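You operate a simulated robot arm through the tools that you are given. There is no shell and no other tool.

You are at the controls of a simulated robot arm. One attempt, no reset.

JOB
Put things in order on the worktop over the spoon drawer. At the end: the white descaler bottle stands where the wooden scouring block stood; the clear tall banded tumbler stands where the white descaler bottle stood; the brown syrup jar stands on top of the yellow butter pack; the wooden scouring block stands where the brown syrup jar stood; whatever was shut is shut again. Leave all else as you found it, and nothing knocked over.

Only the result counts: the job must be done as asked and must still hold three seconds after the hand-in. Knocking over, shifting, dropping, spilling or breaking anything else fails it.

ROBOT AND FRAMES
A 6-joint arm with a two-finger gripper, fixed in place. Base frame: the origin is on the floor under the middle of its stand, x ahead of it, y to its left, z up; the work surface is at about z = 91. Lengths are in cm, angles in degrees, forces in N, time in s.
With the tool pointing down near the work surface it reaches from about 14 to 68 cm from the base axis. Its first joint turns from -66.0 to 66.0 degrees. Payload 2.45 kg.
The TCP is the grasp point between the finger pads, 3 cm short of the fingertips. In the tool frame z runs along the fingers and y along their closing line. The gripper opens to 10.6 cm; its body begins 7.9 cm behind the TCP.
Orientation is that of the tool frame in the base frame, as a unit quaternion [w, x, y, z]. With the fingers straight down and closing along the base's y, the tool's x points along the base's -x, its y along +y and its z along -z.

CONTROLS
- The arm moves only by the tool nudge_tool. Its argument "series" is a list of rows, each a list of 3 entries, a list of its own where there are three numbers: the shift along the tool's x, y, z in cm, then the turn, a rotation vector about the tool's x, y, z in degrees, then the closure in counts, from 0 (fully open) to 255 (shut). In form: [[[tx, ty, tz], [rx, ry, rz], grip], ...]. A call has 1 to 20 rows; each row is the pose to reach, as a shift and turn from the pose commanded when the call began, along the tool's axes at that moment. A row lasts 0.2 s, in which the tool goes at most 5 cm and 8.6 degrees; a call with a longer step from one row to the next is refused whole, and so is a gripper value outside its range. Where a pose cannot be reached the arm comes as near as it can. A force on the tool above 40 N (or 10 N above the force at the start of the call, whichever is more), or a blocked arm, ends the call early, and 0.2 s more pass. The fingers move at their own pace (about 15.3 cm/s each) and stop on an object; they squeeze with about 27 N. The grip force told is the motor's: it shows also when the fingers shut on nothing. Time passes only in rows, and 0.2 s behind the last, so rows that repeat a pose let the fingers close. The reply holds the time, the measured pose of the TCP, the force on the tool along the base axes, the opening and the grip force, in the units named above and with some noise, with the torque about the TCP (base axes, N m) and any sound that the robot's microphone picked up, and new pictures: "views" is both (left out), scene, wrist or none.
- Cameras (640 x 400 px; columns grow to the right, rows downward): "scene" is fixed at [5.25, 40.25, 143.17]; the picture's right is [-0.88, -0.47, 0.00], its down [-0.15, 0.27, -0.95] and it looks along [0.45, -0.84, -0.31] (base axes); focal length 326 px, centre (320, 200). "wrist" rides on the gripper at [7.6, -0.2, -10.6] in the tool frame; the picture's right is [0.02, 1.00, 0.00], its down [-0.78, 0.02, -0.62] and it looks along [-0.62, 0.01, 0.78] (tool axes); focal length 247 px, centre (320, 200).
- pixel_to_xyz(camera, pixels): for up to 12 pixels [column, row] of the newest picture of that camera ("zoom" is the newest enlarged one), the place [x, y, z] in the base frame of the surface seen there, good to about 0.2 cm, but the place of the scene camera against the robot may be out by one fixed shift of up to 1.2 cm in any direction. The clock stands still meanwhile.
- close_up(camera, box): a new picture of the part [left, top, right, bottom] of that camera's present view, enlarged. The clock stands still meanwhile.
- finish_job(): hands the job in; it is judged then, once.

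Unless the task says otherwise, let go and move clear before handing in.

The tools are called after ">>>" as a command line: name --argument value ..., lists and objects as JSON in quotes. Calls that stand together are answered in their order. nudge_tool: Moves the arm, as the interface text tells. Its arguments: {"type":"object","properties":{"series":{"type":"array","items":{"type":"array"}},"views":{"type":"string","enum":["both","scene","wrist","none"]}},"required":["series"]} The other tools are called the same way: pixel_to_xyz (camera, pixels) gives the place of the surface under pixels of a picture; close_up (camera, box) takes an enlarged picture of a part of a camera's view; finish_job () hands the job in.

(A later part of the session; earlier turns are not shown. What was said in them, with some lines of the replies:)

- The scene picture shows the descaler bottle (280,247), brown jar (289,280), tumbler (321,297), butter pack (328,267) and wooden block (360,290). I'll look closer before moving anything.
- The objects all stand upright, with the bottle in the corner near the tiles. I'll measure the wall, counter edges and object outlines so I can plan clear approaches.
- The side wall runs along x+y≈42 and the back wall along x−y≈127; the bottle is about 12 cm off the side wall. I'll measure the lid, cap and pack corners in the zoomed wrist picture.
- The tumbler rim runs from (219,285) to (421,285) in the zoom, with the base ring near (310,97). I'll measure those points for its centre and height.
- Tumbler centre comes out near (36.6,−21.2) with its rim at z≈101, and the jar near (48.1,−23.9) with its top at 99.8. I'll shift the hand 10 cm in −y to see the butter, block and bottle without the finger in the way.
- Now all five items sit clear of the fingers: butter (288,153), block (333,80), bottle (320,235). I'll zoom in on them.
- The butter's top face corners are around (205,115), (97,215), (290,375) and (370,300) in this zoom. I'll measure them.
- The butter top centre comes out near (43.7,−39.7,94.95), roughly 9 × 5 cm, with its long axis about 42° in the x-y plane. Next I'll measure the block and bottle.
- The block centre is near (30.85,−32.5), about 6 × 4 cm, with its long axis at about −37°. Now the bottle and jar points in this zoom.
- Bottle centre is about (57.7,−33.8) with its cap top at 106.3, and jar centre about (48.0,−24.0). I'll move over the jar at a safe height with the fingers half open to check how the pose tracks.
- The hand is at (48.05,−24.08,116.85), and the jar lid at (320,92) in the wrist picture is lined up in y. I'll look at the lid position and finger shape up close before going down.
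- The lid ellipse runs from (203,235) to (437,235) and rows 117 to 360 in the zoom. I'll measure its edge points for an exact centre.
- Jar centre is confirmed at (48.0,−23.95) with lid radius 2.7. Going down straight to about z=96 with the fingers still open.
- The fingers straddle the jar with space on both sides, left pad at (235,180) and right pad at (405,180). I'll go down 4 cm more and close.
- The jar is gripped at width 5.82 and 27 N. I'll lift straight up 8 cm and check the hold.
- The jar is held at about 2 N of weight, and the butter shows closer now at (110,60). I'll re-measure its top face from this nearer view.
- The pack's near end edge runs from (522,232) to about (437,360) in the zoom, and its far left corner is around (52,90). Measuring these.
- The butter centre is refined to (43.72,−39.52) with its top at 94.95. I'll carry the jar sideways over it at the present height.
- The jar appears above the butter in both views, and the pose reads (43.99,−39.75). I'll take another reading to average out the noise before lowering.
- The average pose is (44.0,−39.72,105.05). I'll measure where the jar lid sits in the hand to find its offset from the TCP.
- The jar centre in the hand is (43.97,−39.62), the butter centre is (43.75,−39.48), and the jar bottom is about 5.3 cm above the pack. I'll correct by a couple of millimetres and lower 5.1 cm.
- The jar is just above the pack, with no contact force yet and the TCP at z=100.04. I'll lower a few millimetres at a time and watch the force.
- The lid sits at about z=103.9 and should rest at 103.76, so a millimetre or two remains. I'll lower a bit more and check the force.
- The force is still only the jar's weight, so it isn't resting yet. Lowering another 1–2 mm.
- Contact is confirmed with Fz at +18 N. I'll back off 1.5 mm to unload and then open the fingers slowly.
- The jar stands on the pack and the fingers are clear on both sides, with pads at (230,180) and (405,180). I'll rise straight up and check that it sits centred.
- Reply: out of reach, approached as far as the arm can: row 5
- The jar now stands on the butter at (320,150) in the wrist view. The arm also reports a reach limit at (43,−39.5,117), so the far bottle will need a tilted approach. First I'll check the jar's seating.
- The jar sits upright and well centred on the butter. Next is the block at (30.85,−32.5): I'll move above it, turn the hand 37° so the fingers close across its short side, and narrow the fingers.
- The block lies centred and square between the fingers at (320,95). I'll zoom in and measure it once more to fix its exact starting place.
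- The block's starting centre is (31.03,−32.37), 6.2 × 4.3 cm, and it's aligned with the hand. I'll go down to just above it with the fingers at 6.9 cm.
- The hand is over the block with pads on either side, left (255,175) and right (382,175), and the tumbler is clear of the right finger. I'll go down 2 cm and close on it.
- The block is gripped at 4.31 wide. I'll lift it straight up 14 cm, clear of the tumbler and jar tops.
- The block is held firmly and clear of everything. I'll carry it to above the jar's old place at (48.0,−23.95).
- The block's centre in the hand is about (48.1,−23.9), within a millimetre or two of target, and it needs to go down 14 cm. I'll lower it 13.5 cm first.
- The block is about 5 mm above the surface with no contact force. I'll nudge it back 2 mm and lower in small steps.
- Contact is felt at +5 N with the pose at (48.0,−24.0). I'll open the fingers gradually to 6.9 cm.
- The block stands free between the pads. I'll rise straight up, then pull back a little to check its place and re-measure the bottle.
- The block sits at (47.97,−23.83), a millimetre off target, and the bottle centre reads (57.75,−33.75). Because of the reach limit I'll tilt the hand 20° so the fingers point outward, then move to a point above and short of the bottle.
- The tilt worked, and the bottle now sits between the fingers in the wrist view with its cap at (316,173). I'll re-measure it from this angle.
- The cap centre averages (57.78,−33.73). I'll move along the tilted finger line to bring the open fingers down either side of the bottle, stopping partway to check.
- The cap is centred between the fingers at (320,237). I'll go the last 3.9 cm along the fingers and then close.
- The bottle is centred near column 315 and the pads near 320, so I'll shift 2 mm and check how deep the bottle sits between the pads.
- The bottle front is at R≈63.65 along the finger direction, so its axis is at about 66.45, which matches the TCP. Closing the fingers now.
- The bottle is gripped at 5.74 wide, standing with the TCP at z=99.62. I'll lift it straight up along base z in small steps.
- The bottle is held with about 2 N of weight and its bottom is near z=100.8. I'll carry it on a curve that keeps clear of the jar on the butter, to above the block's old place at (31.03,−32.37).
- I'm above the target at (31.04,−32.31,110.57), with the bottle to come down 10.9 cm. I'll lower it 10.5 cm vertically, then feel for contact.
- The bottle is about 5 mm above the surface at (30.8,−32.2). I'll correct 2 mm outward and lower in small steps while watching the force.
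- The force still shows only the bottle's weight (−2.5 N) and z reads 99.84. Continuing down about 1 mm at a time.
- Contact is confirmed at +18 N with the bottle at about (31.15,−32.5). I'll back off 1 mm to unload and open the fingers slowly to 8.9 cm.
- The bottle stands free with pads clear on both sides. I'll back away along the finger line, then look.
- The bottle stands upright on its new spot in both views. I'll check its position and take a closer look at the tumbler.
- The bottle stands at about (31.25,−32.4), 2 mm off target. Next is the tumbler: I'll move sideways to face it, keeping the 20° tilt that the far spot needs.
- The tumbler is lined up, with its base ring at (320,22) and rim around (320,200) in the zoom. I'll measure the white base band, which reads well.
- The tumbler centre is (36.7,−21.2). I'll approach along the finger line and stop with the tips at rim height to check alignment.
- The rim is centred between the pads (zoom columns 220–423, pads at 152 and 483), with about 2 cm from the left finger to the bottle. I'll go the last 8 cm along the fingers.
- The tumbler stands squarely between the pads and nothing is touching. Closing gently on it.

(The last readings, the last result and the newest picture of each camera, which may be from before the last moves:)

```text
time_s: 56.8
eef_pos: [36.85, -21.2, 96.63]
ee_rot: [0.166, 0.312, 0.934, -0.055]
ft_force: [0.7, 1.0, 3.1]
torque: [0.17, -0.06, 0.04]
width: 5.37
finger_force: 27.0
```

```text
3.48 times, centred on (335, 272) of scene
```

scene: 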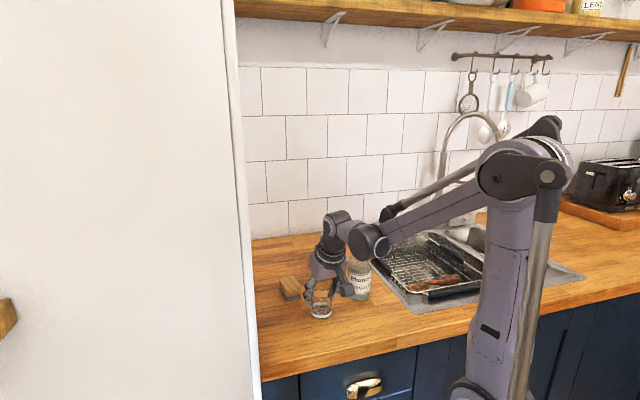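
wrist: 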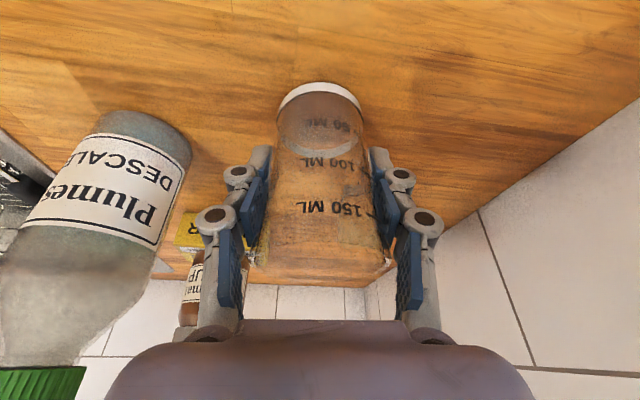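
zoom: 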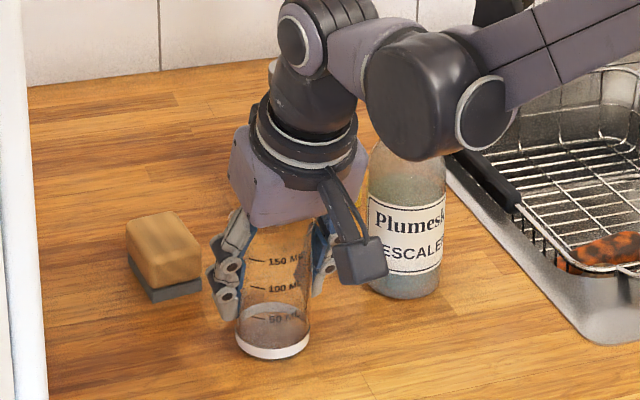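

The tumbler is gripped at 5.37 wide, standing with the TCP at z=96.63. I'll lift it straight up 9 cm.

>>> nudge_tool --series '[[[-0.17, 0, -0.47], [0, 0, 0], 255], [[-0.5, 0, -1.4], [0, 0, 0], 255], [[-1.1, 0, -3.0], [0, 0, 0], 255], [[-1.9, 0, -5.2], [0, 0, 0], 255], [[-2.6, 0, -7.2], [0, 0, 0], 255], [[-3.08, 0, -8.46], [0, 0, 0], 255], [[-3.08, 0, -8.46], [0, 0, 0], 255]]' --views "both"

>>> close_up --camera "scene" --box '[260, 195, 410, 310]'

```text
time_s: 58.4
eef_pos: [36.75, -21.06, 105.73]
ee_rot: [0.165, 0.312, 0.934, -0.054]
ft_force: [0.6, -0.1, -2.4]
torque: [0.04, -0.02, -0.01]
width: 5.37
finger_force: 27.1
```

scene: 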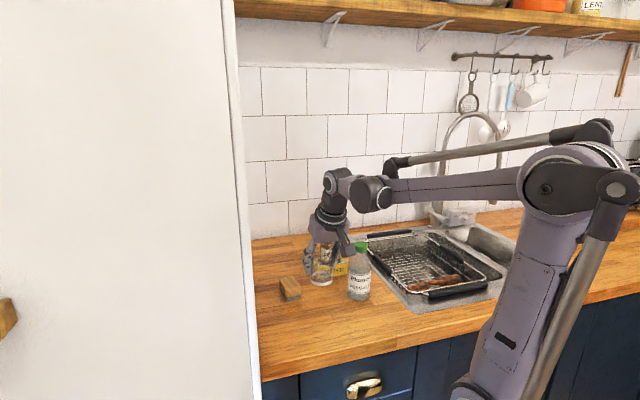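
wrist: 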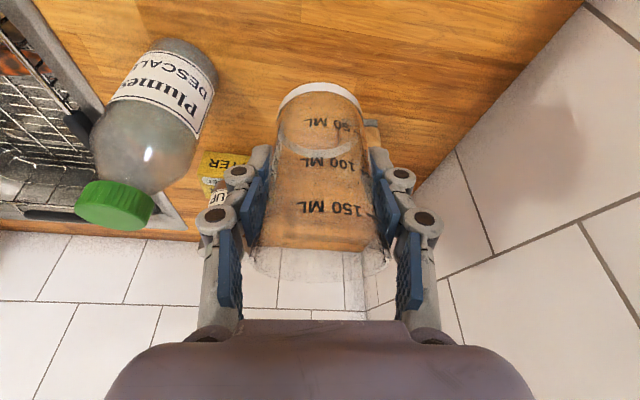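

```text
3.48 times, centred on (335, 252) of scene
```

zoom: 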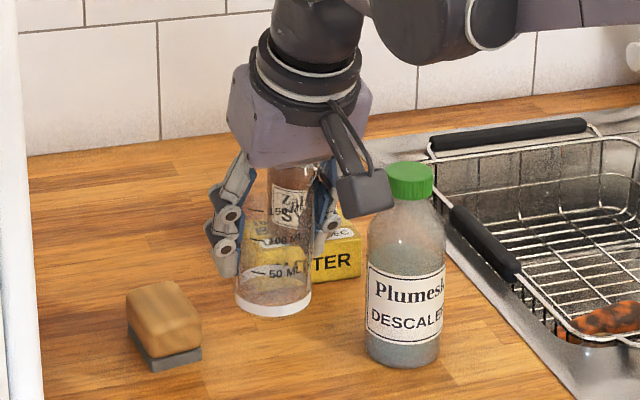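

The tumbler hangs upright in the grip, and its base clears the block. I'll carry it outward to above the bottle's old place at (57.78,−33.73).

>>> nudge_tool --series '[[[-1.15, 0.12, 0.42], [0, 0, 0], 255], [[-3.9, 0.42, 1.42], [0, 0, 0], 255], [[-7.3, 0.8, 2.66], [0, 0, 0], 255], [[-10.8, 1.18, 3.93], [0, 0, 0], 255], [[-14.2, 1.55, 5.17], [0, 0, 0], 255], [[-17.6, 1.92, 6.4], [0, 0, 0], 255], [[-20.6, 2.25, 7.5], [0, 0, 0], 255], [[-22.2, 2.42, 8.08], [0, 0, 0], 255], [[-22.93, 2.5, 8.34], [0, 0, 0], 255], [[-22.93, 2.5, 8.34], [0, 0, 0], 255], [[-22.93, 2.5, 8.34], [0, 0, 0], 255]]' --views "both"

```text
time_s: 60.8
eef_pos: [57.76, -33.82, 105.84]
ee_rot: [0.166, 0.312, 0.934, -0.054]
ft_force: [0.7, 0.0, -1.6]
torque: [-0.01, 0.0, 0.0]
width: 5.37
finger_force: 26.9
```

scene: 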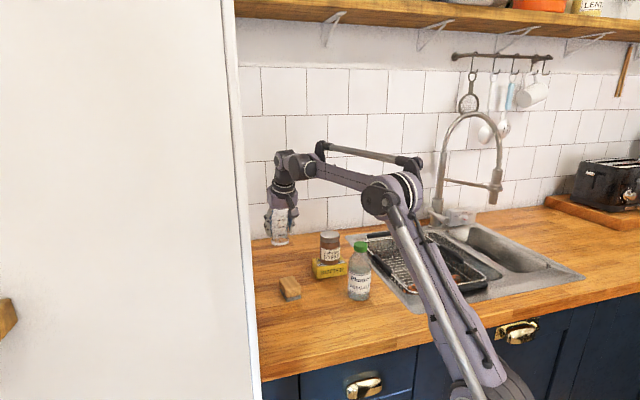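
wrist: 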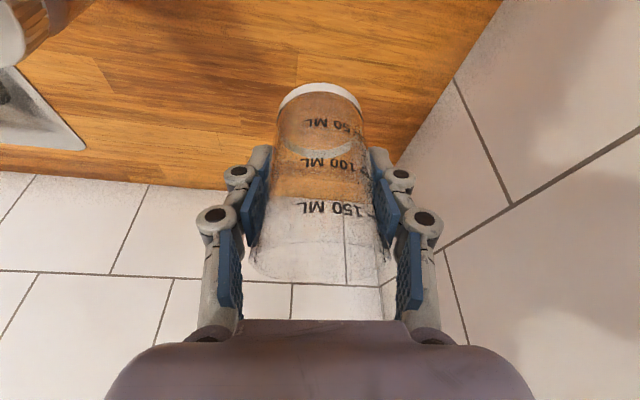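

I'm above the spot at (57.76,−33.82). I'll verify the tumbler's base ring position with the wrist camera before lowering.

>>> pixel_to_xyz --camera "wrist" --pixels '[[320, 87], [300, 91], [340, 91], [284, 103], [357, 103], [322, 157], [305, 152]]'

>>> close_up --camera "wrist" --box '[240, 70, 400, 190]'

```text
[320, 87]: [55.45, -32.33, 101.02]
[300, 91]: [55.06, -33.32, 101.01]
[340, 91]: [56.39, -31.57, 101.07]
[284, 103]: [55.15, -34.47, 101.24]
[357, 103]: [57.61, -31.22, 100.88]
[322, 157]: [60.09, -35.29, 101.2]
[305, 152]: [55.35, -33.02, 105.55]
```

```text
3.33 times, centred on (320, 130) of wrist
```

zoom: 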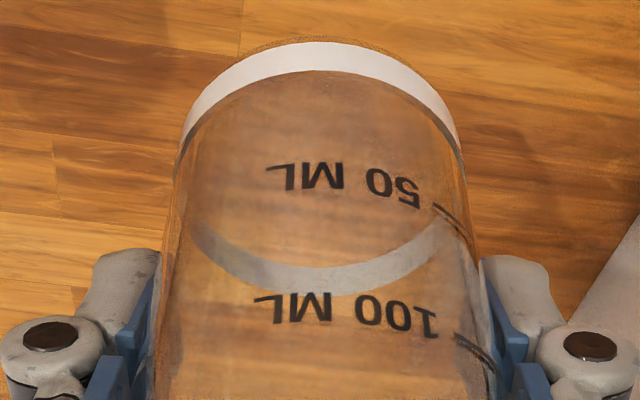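

The base ring centre is at R≈66.5 and lateral 7.58, against target 66.46 and 7.68, which is good to a millimetre. I'll lower 8.7 cm vertically.

>>> nudge_tool --series '[[[0.7, 0.05, 1.9], [0, 0, 0], 255], [[1.7, 0.05, 4.7], [0, 0, 0], 255], [[2.4, 0.05, 6.6], [0, 0, 0], 255], [[2.8, 0.05, 7.7], [0, 0, 0], 255], [[2.98, 0.05, 8.18], [0, 0, 0], 255], [[2.98, 0.05, 8.18], [0, 0, 0], 255]]' --views "both"

>>> nudge_tool --series '[[[0.03, 0, 0.1], [0, 0, 0], 255], [[0.07, 0, 0.2], [0, 0, 0], 255], [[0.07, 0, 0.2], [0, 0, 0], 255]]' --views "none"

```text
time_s: 62.2
eef_pos: [57.71, -33.77, 97.22]
ee_rot: [0.165, 0.312, 0.934, -0.055]
ft_force: [-0.9, 0.2, -2.5]
torque: [-0.01, 0.0, 0.01]
width: 5.34
finger_force: 27.2
```

scene: 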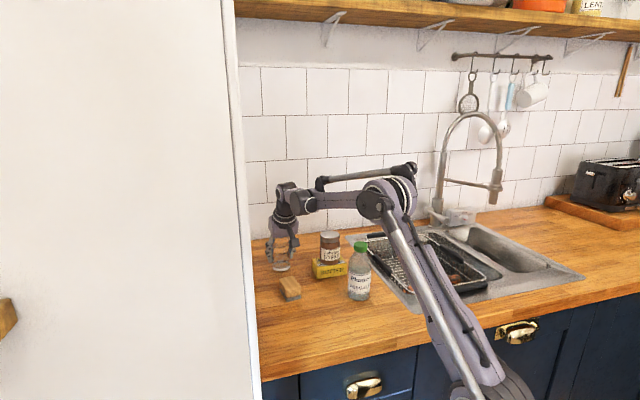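
wrist: 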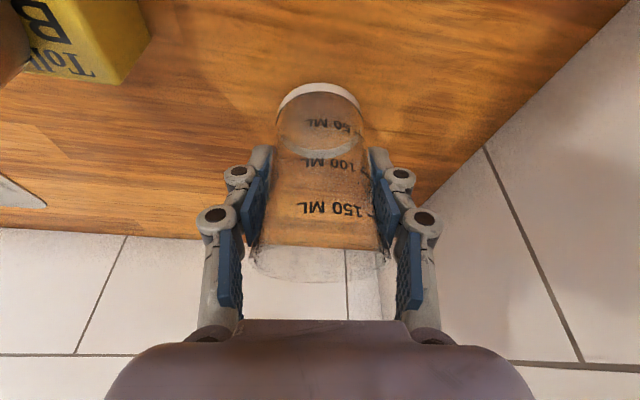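

```text
time_s: 63.0
eef_pos: [57.7, -33.86, 97.08]
ee_rot: [0.165, 0.313, 0.934, -0.054]
ft_force: [-0.6, 0.6, -3.3]
torque: [-0.01, 0.02, -0.02]
width: 5.35
finger_force: 27.5
```

The tumbler is still hanging free with Fz about −3 N and z at 97.08. Lowering gently a millimetre or two at a time.

>>> nudge_tool --series '[[[0.03, 0, 0.1], [0, 0, 0], 255], [[0.07, 0, 0.2], [0, 0, 0], 255], [[0.07, 0, 0.2], [0, 0, 0], 255]]' --views "none"

>>> nudge_tool --series '[[[0.03, 0, 0.1], [0, 0, 0], 255], [[0.03, 0, 0.1], [0, 0, 0], 255]]' --views "none"

```text
time_s: 63.8
eef_pos: [57.83, -33.85, 96.72]
ee_rot: [0.166, 0.312, 0.934, -0.054]
ft_force: [0.3, -0.1, -1.5]
torque: [-0.01, 0.04, -0.03]
width: 5.34
finger_force: 26.9
```

```text
time_s: 64.4
eef_pos: [57.72, -33.95, 96.68]
ee_rot: [0.166, 0.312, 0.934, -0.054]
ft_force: [-0.7, -1.8, 11.9]
torque: [0.1, -0.11, 0.08]
width: 5.34
finger_force: 27.0
```

Contact is felt at +12 N. I'll unload slightly and open the fingers slowly.

>>> nudge_tool --series '[[[-0.02, 0, -0.06], [0, 0, 0], 255], [[-0.02, 0, -0.06], [0, 0, 0], 255], [[-0.02, 0, -0.06], [0, 0, 0], 122], [[-0.02, 0, -0.06], [0, 0, 0], 115], [[-0.02, 0, -0.06], [0, 0, 0], 105], [[-0.02, 0, -0.06], [0, 0, 0], 90], [[-0.02, 0, -0.06], [0, 0, 0], 70], [[-0.02, 0, -0.06], [0, 0, 0], 45], [[-0.02, 0, -0.06], [0, 0, 0], 30], [[-0.02, 0, -0.06], [0, 0, 0], 30]]' --views "both"

>>> close_up --camera "scene" --box '[250, 195, 400, 310]'

```text
time_s: 66.6
eef_pos: [57.69, -33.87, 96.62]
ee_rot: [0.166, 0.312, 0.934, -0.054]
ft_force: [0.2, 0.1, -0.6]
torque: [0.03, 0.01, -0.01]
width: 9.37
finger_force: 0.1
```

scene: 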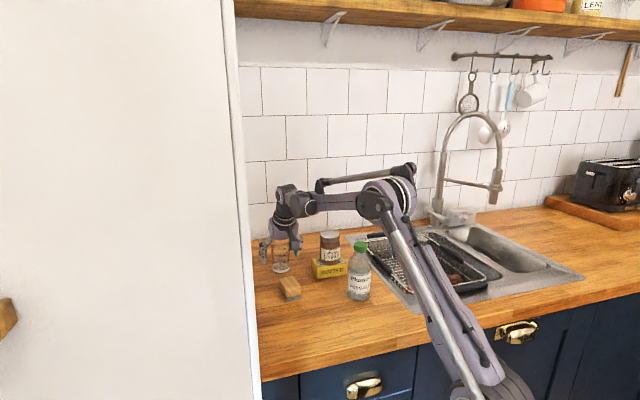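
wrist: 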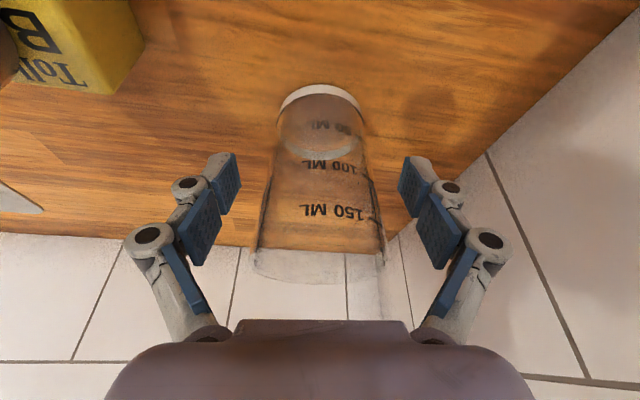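

```text
3.48 times, centred on (325, 252) of scene
```

zoom: 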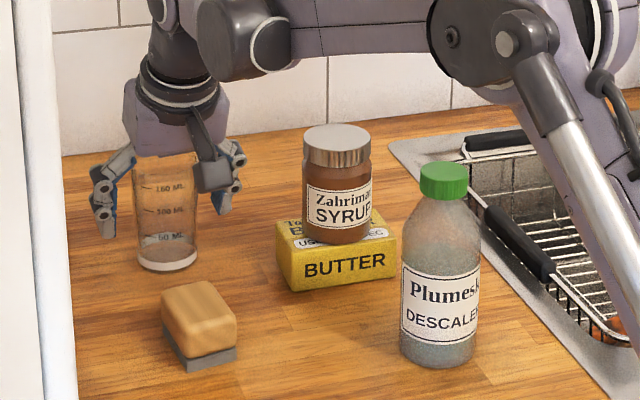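

The tumbler stands upright and free of the pads. I'll back out along the finger line, then rise and withdraw.

>>> nudge_tool --series '[[[0, 0, -1.5], [0, 0, 0], 30], [[0, 0, -4], [0, 0, 0], 30], [[0, 0, -7.5], [0, 0, 0], 30], [[0, 0, -11], [0, 0, 0], 30], [[0, 0, -14], [0, 0, 0], 30], [[3.5, 0, -16], [0, 0, 0], 30], [[7.5, 0, -17], [0, 0, 0], 30], [[11.5, 0, -18], [0, 0, 0], 30], [[11.5, 0, -18], [0, 0, 0], 30]]' --views "both"

>>> close_up --camera "scene" --box '[240, 210, 400, 320]'

>>> close_up --camera "wrist" --box '[180, 30, 420, 200]'

```text
time_s: 68.6
eef_pos: [44.33, -23.65, 109.38]
ee_rot: [0.166, 0.312, 0.934, -0.055]
ft_force: [0.5, 0.0, 0.5]
torque: [0.01, -0.02, -0.02]
width: 9.36
finger_force: 0.0
```

scene: 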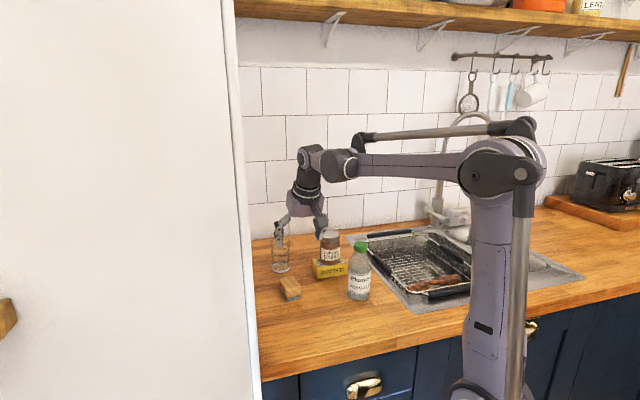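
wrist: 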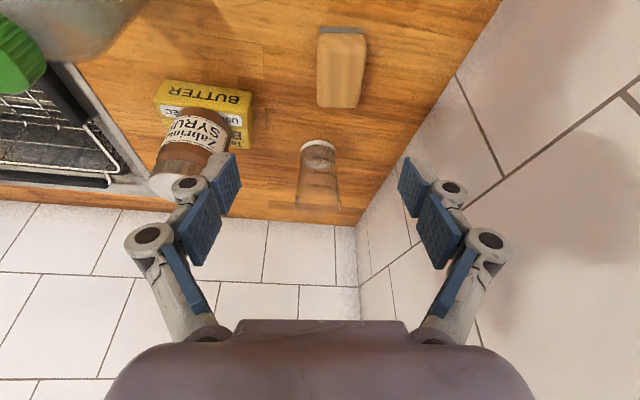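

```text
3.64 times, centred on (320, 265) of scene
```

zoom: 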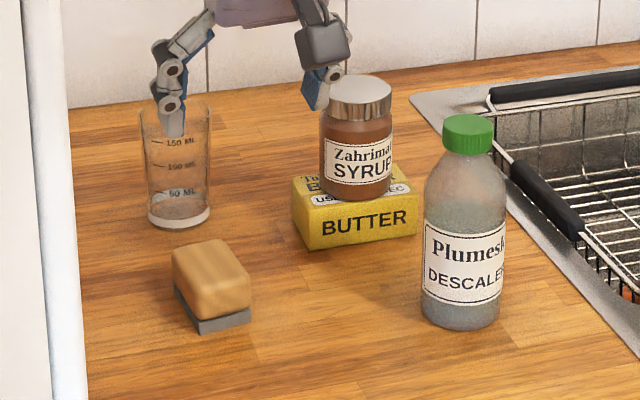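

```text
2.35 times, centred on (300, 115) of wrist
```

zoom: 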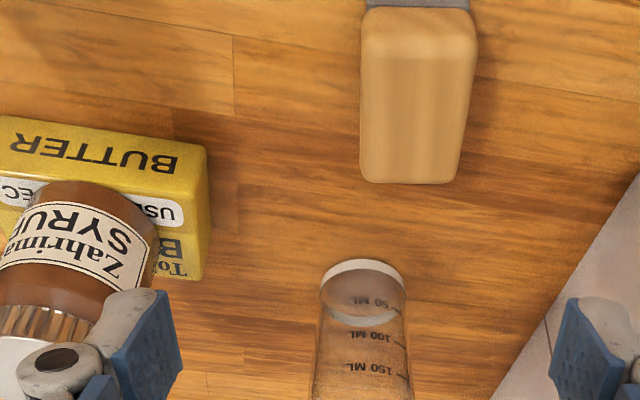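

All four items look right: tumbler in the corner, jar on the butter, block and bottle on their new spots. I'll raise the hand well clear and level it, then check every position.

>>> nudge_tool --series '[[[0.9, 0, -3], [0, 0, 0], 30], [[1.9, 0, -6.3], [0, 0, 0], 30], [[2.9, 0, -9.57], [0, 0, 0], 30], [[4.5, 0, -10.5], [0, 7, 0], 30], [[7.5, 0, -11.5], [0, 14, 0], 20], [[10.5, 0, -12.5], [0, 20, 0], 0], [[10.5, 0, -12.5], [0, 20, 0], 0], [[10.5, 0, -12.5], [0, 20, 0], 0]]' --views "both"

>>> close_up --camera "wrist" --box '[160, 20, 460, 260]'

```text
time_s: 70.4
eef_pos: [32.92, -14.97, 117.49]
ee_rot: [0.001, 0.318, 0.948, 0.001]
ft_force: [0.1, 0.2, 0.1]
torque: [0.0, 0.02, 0.01]
width: 10.58
finger_force: 0.1
```

scene: 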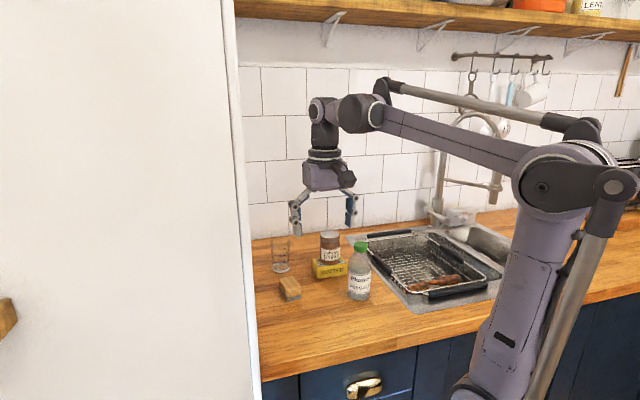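
wrist: 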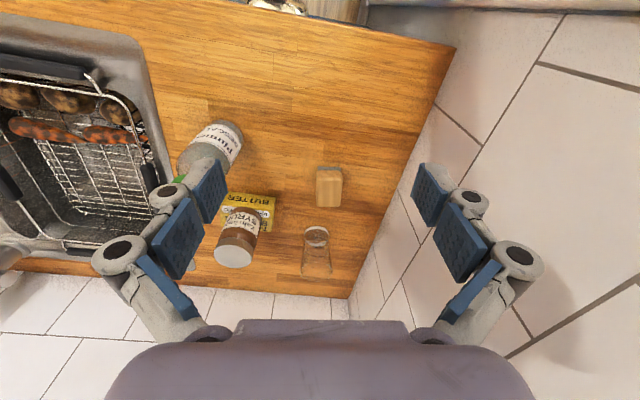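

```text
1.67 times, centred on (310, 140) of wrist
```

zoom: 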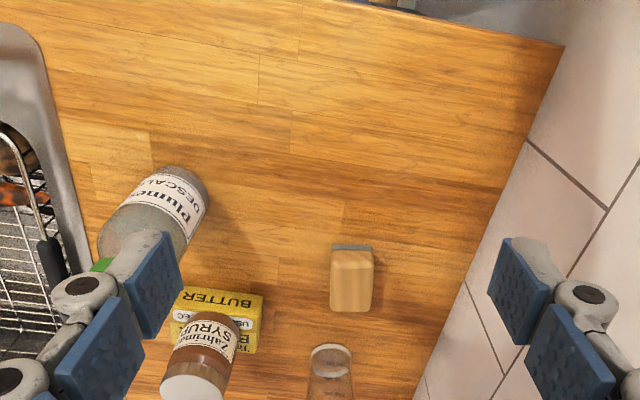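

Everything stands upright in both views. I'll zoom in on the tumbler, block and jar to confirm the final positions.

>>> close_up --camera "wrist" --box '[200, 155, 360, 285]'

>>> pixel_to_xyz --camera "wrist" --pixels '[[317, 228], [306, 231], [327, 231], [317, 246], [329, 168], [329, 206], [316, 187], [342, 187], [233, 258], [218, 258], [252, 255], [233, 245]]'

```text
3.08 times, centred on (280, 220) of wrist
```

zoom: 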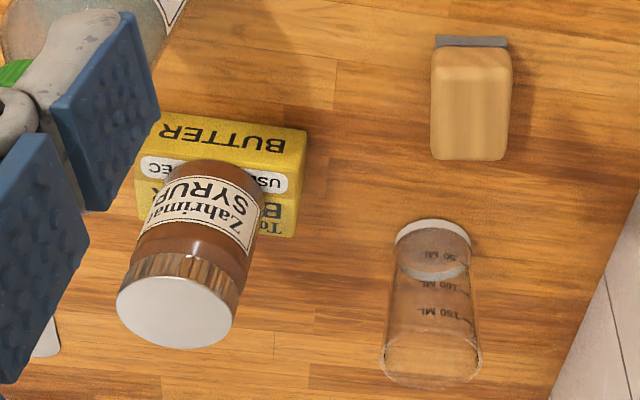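

```text
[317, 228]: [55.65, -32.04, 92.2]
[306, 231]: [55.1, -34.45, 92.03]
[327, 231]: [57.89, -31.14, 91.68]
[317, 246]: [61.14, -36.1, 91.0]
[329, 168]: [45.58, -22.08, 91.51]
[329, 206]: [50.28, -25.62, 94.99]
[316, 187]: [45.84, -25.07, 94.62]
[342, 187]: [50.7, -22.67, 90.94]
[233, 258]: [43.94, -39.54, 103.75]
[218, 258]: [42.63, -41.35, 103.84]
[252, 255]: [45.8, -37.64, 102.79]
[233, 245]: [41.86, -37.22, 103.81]
```

The checks agree: tumbler base centred near (57.75,−33.7), block near (47.95,−23.85), bottle near (31.25,−32.4), and the jar lid level at z≈103.8 on the butter. Everything is upright, the drawers are shut and the hand is clear, so I'm handing in.

>>> finish_job

```text
The job is handed in.
```

The job is handed in. When I handed in, all four items stood upright, nothing had been knocked over, and the hand was clear.

| Item | Asked for | Final position (x, y in cm) | Distance from target |
|---|---|---|---|
| Brown syrup jar | On top of the butter pack | Near the pack's centre, about (43.7, −39.5), lid level at z ≈ 103.8 | A few millimetres at most |
| Wooden scouring block | Where the jar stood | (47.95, −23.85) | About 1 mm |
| White descaler bottle | Where the block stood | (31.25, −32.4) | About 2 mm |
| Clear banded tumbler | Where the bottle stood | (57.75, −33.7) | Under 1 mm |

These positions come from the wrist camera, which is good to about 2 mm, so the smallest distances are within its error. I opened no drawers, so whatever was shut stayed shut. I got no verdict back beyond confirmation of the hand-in.
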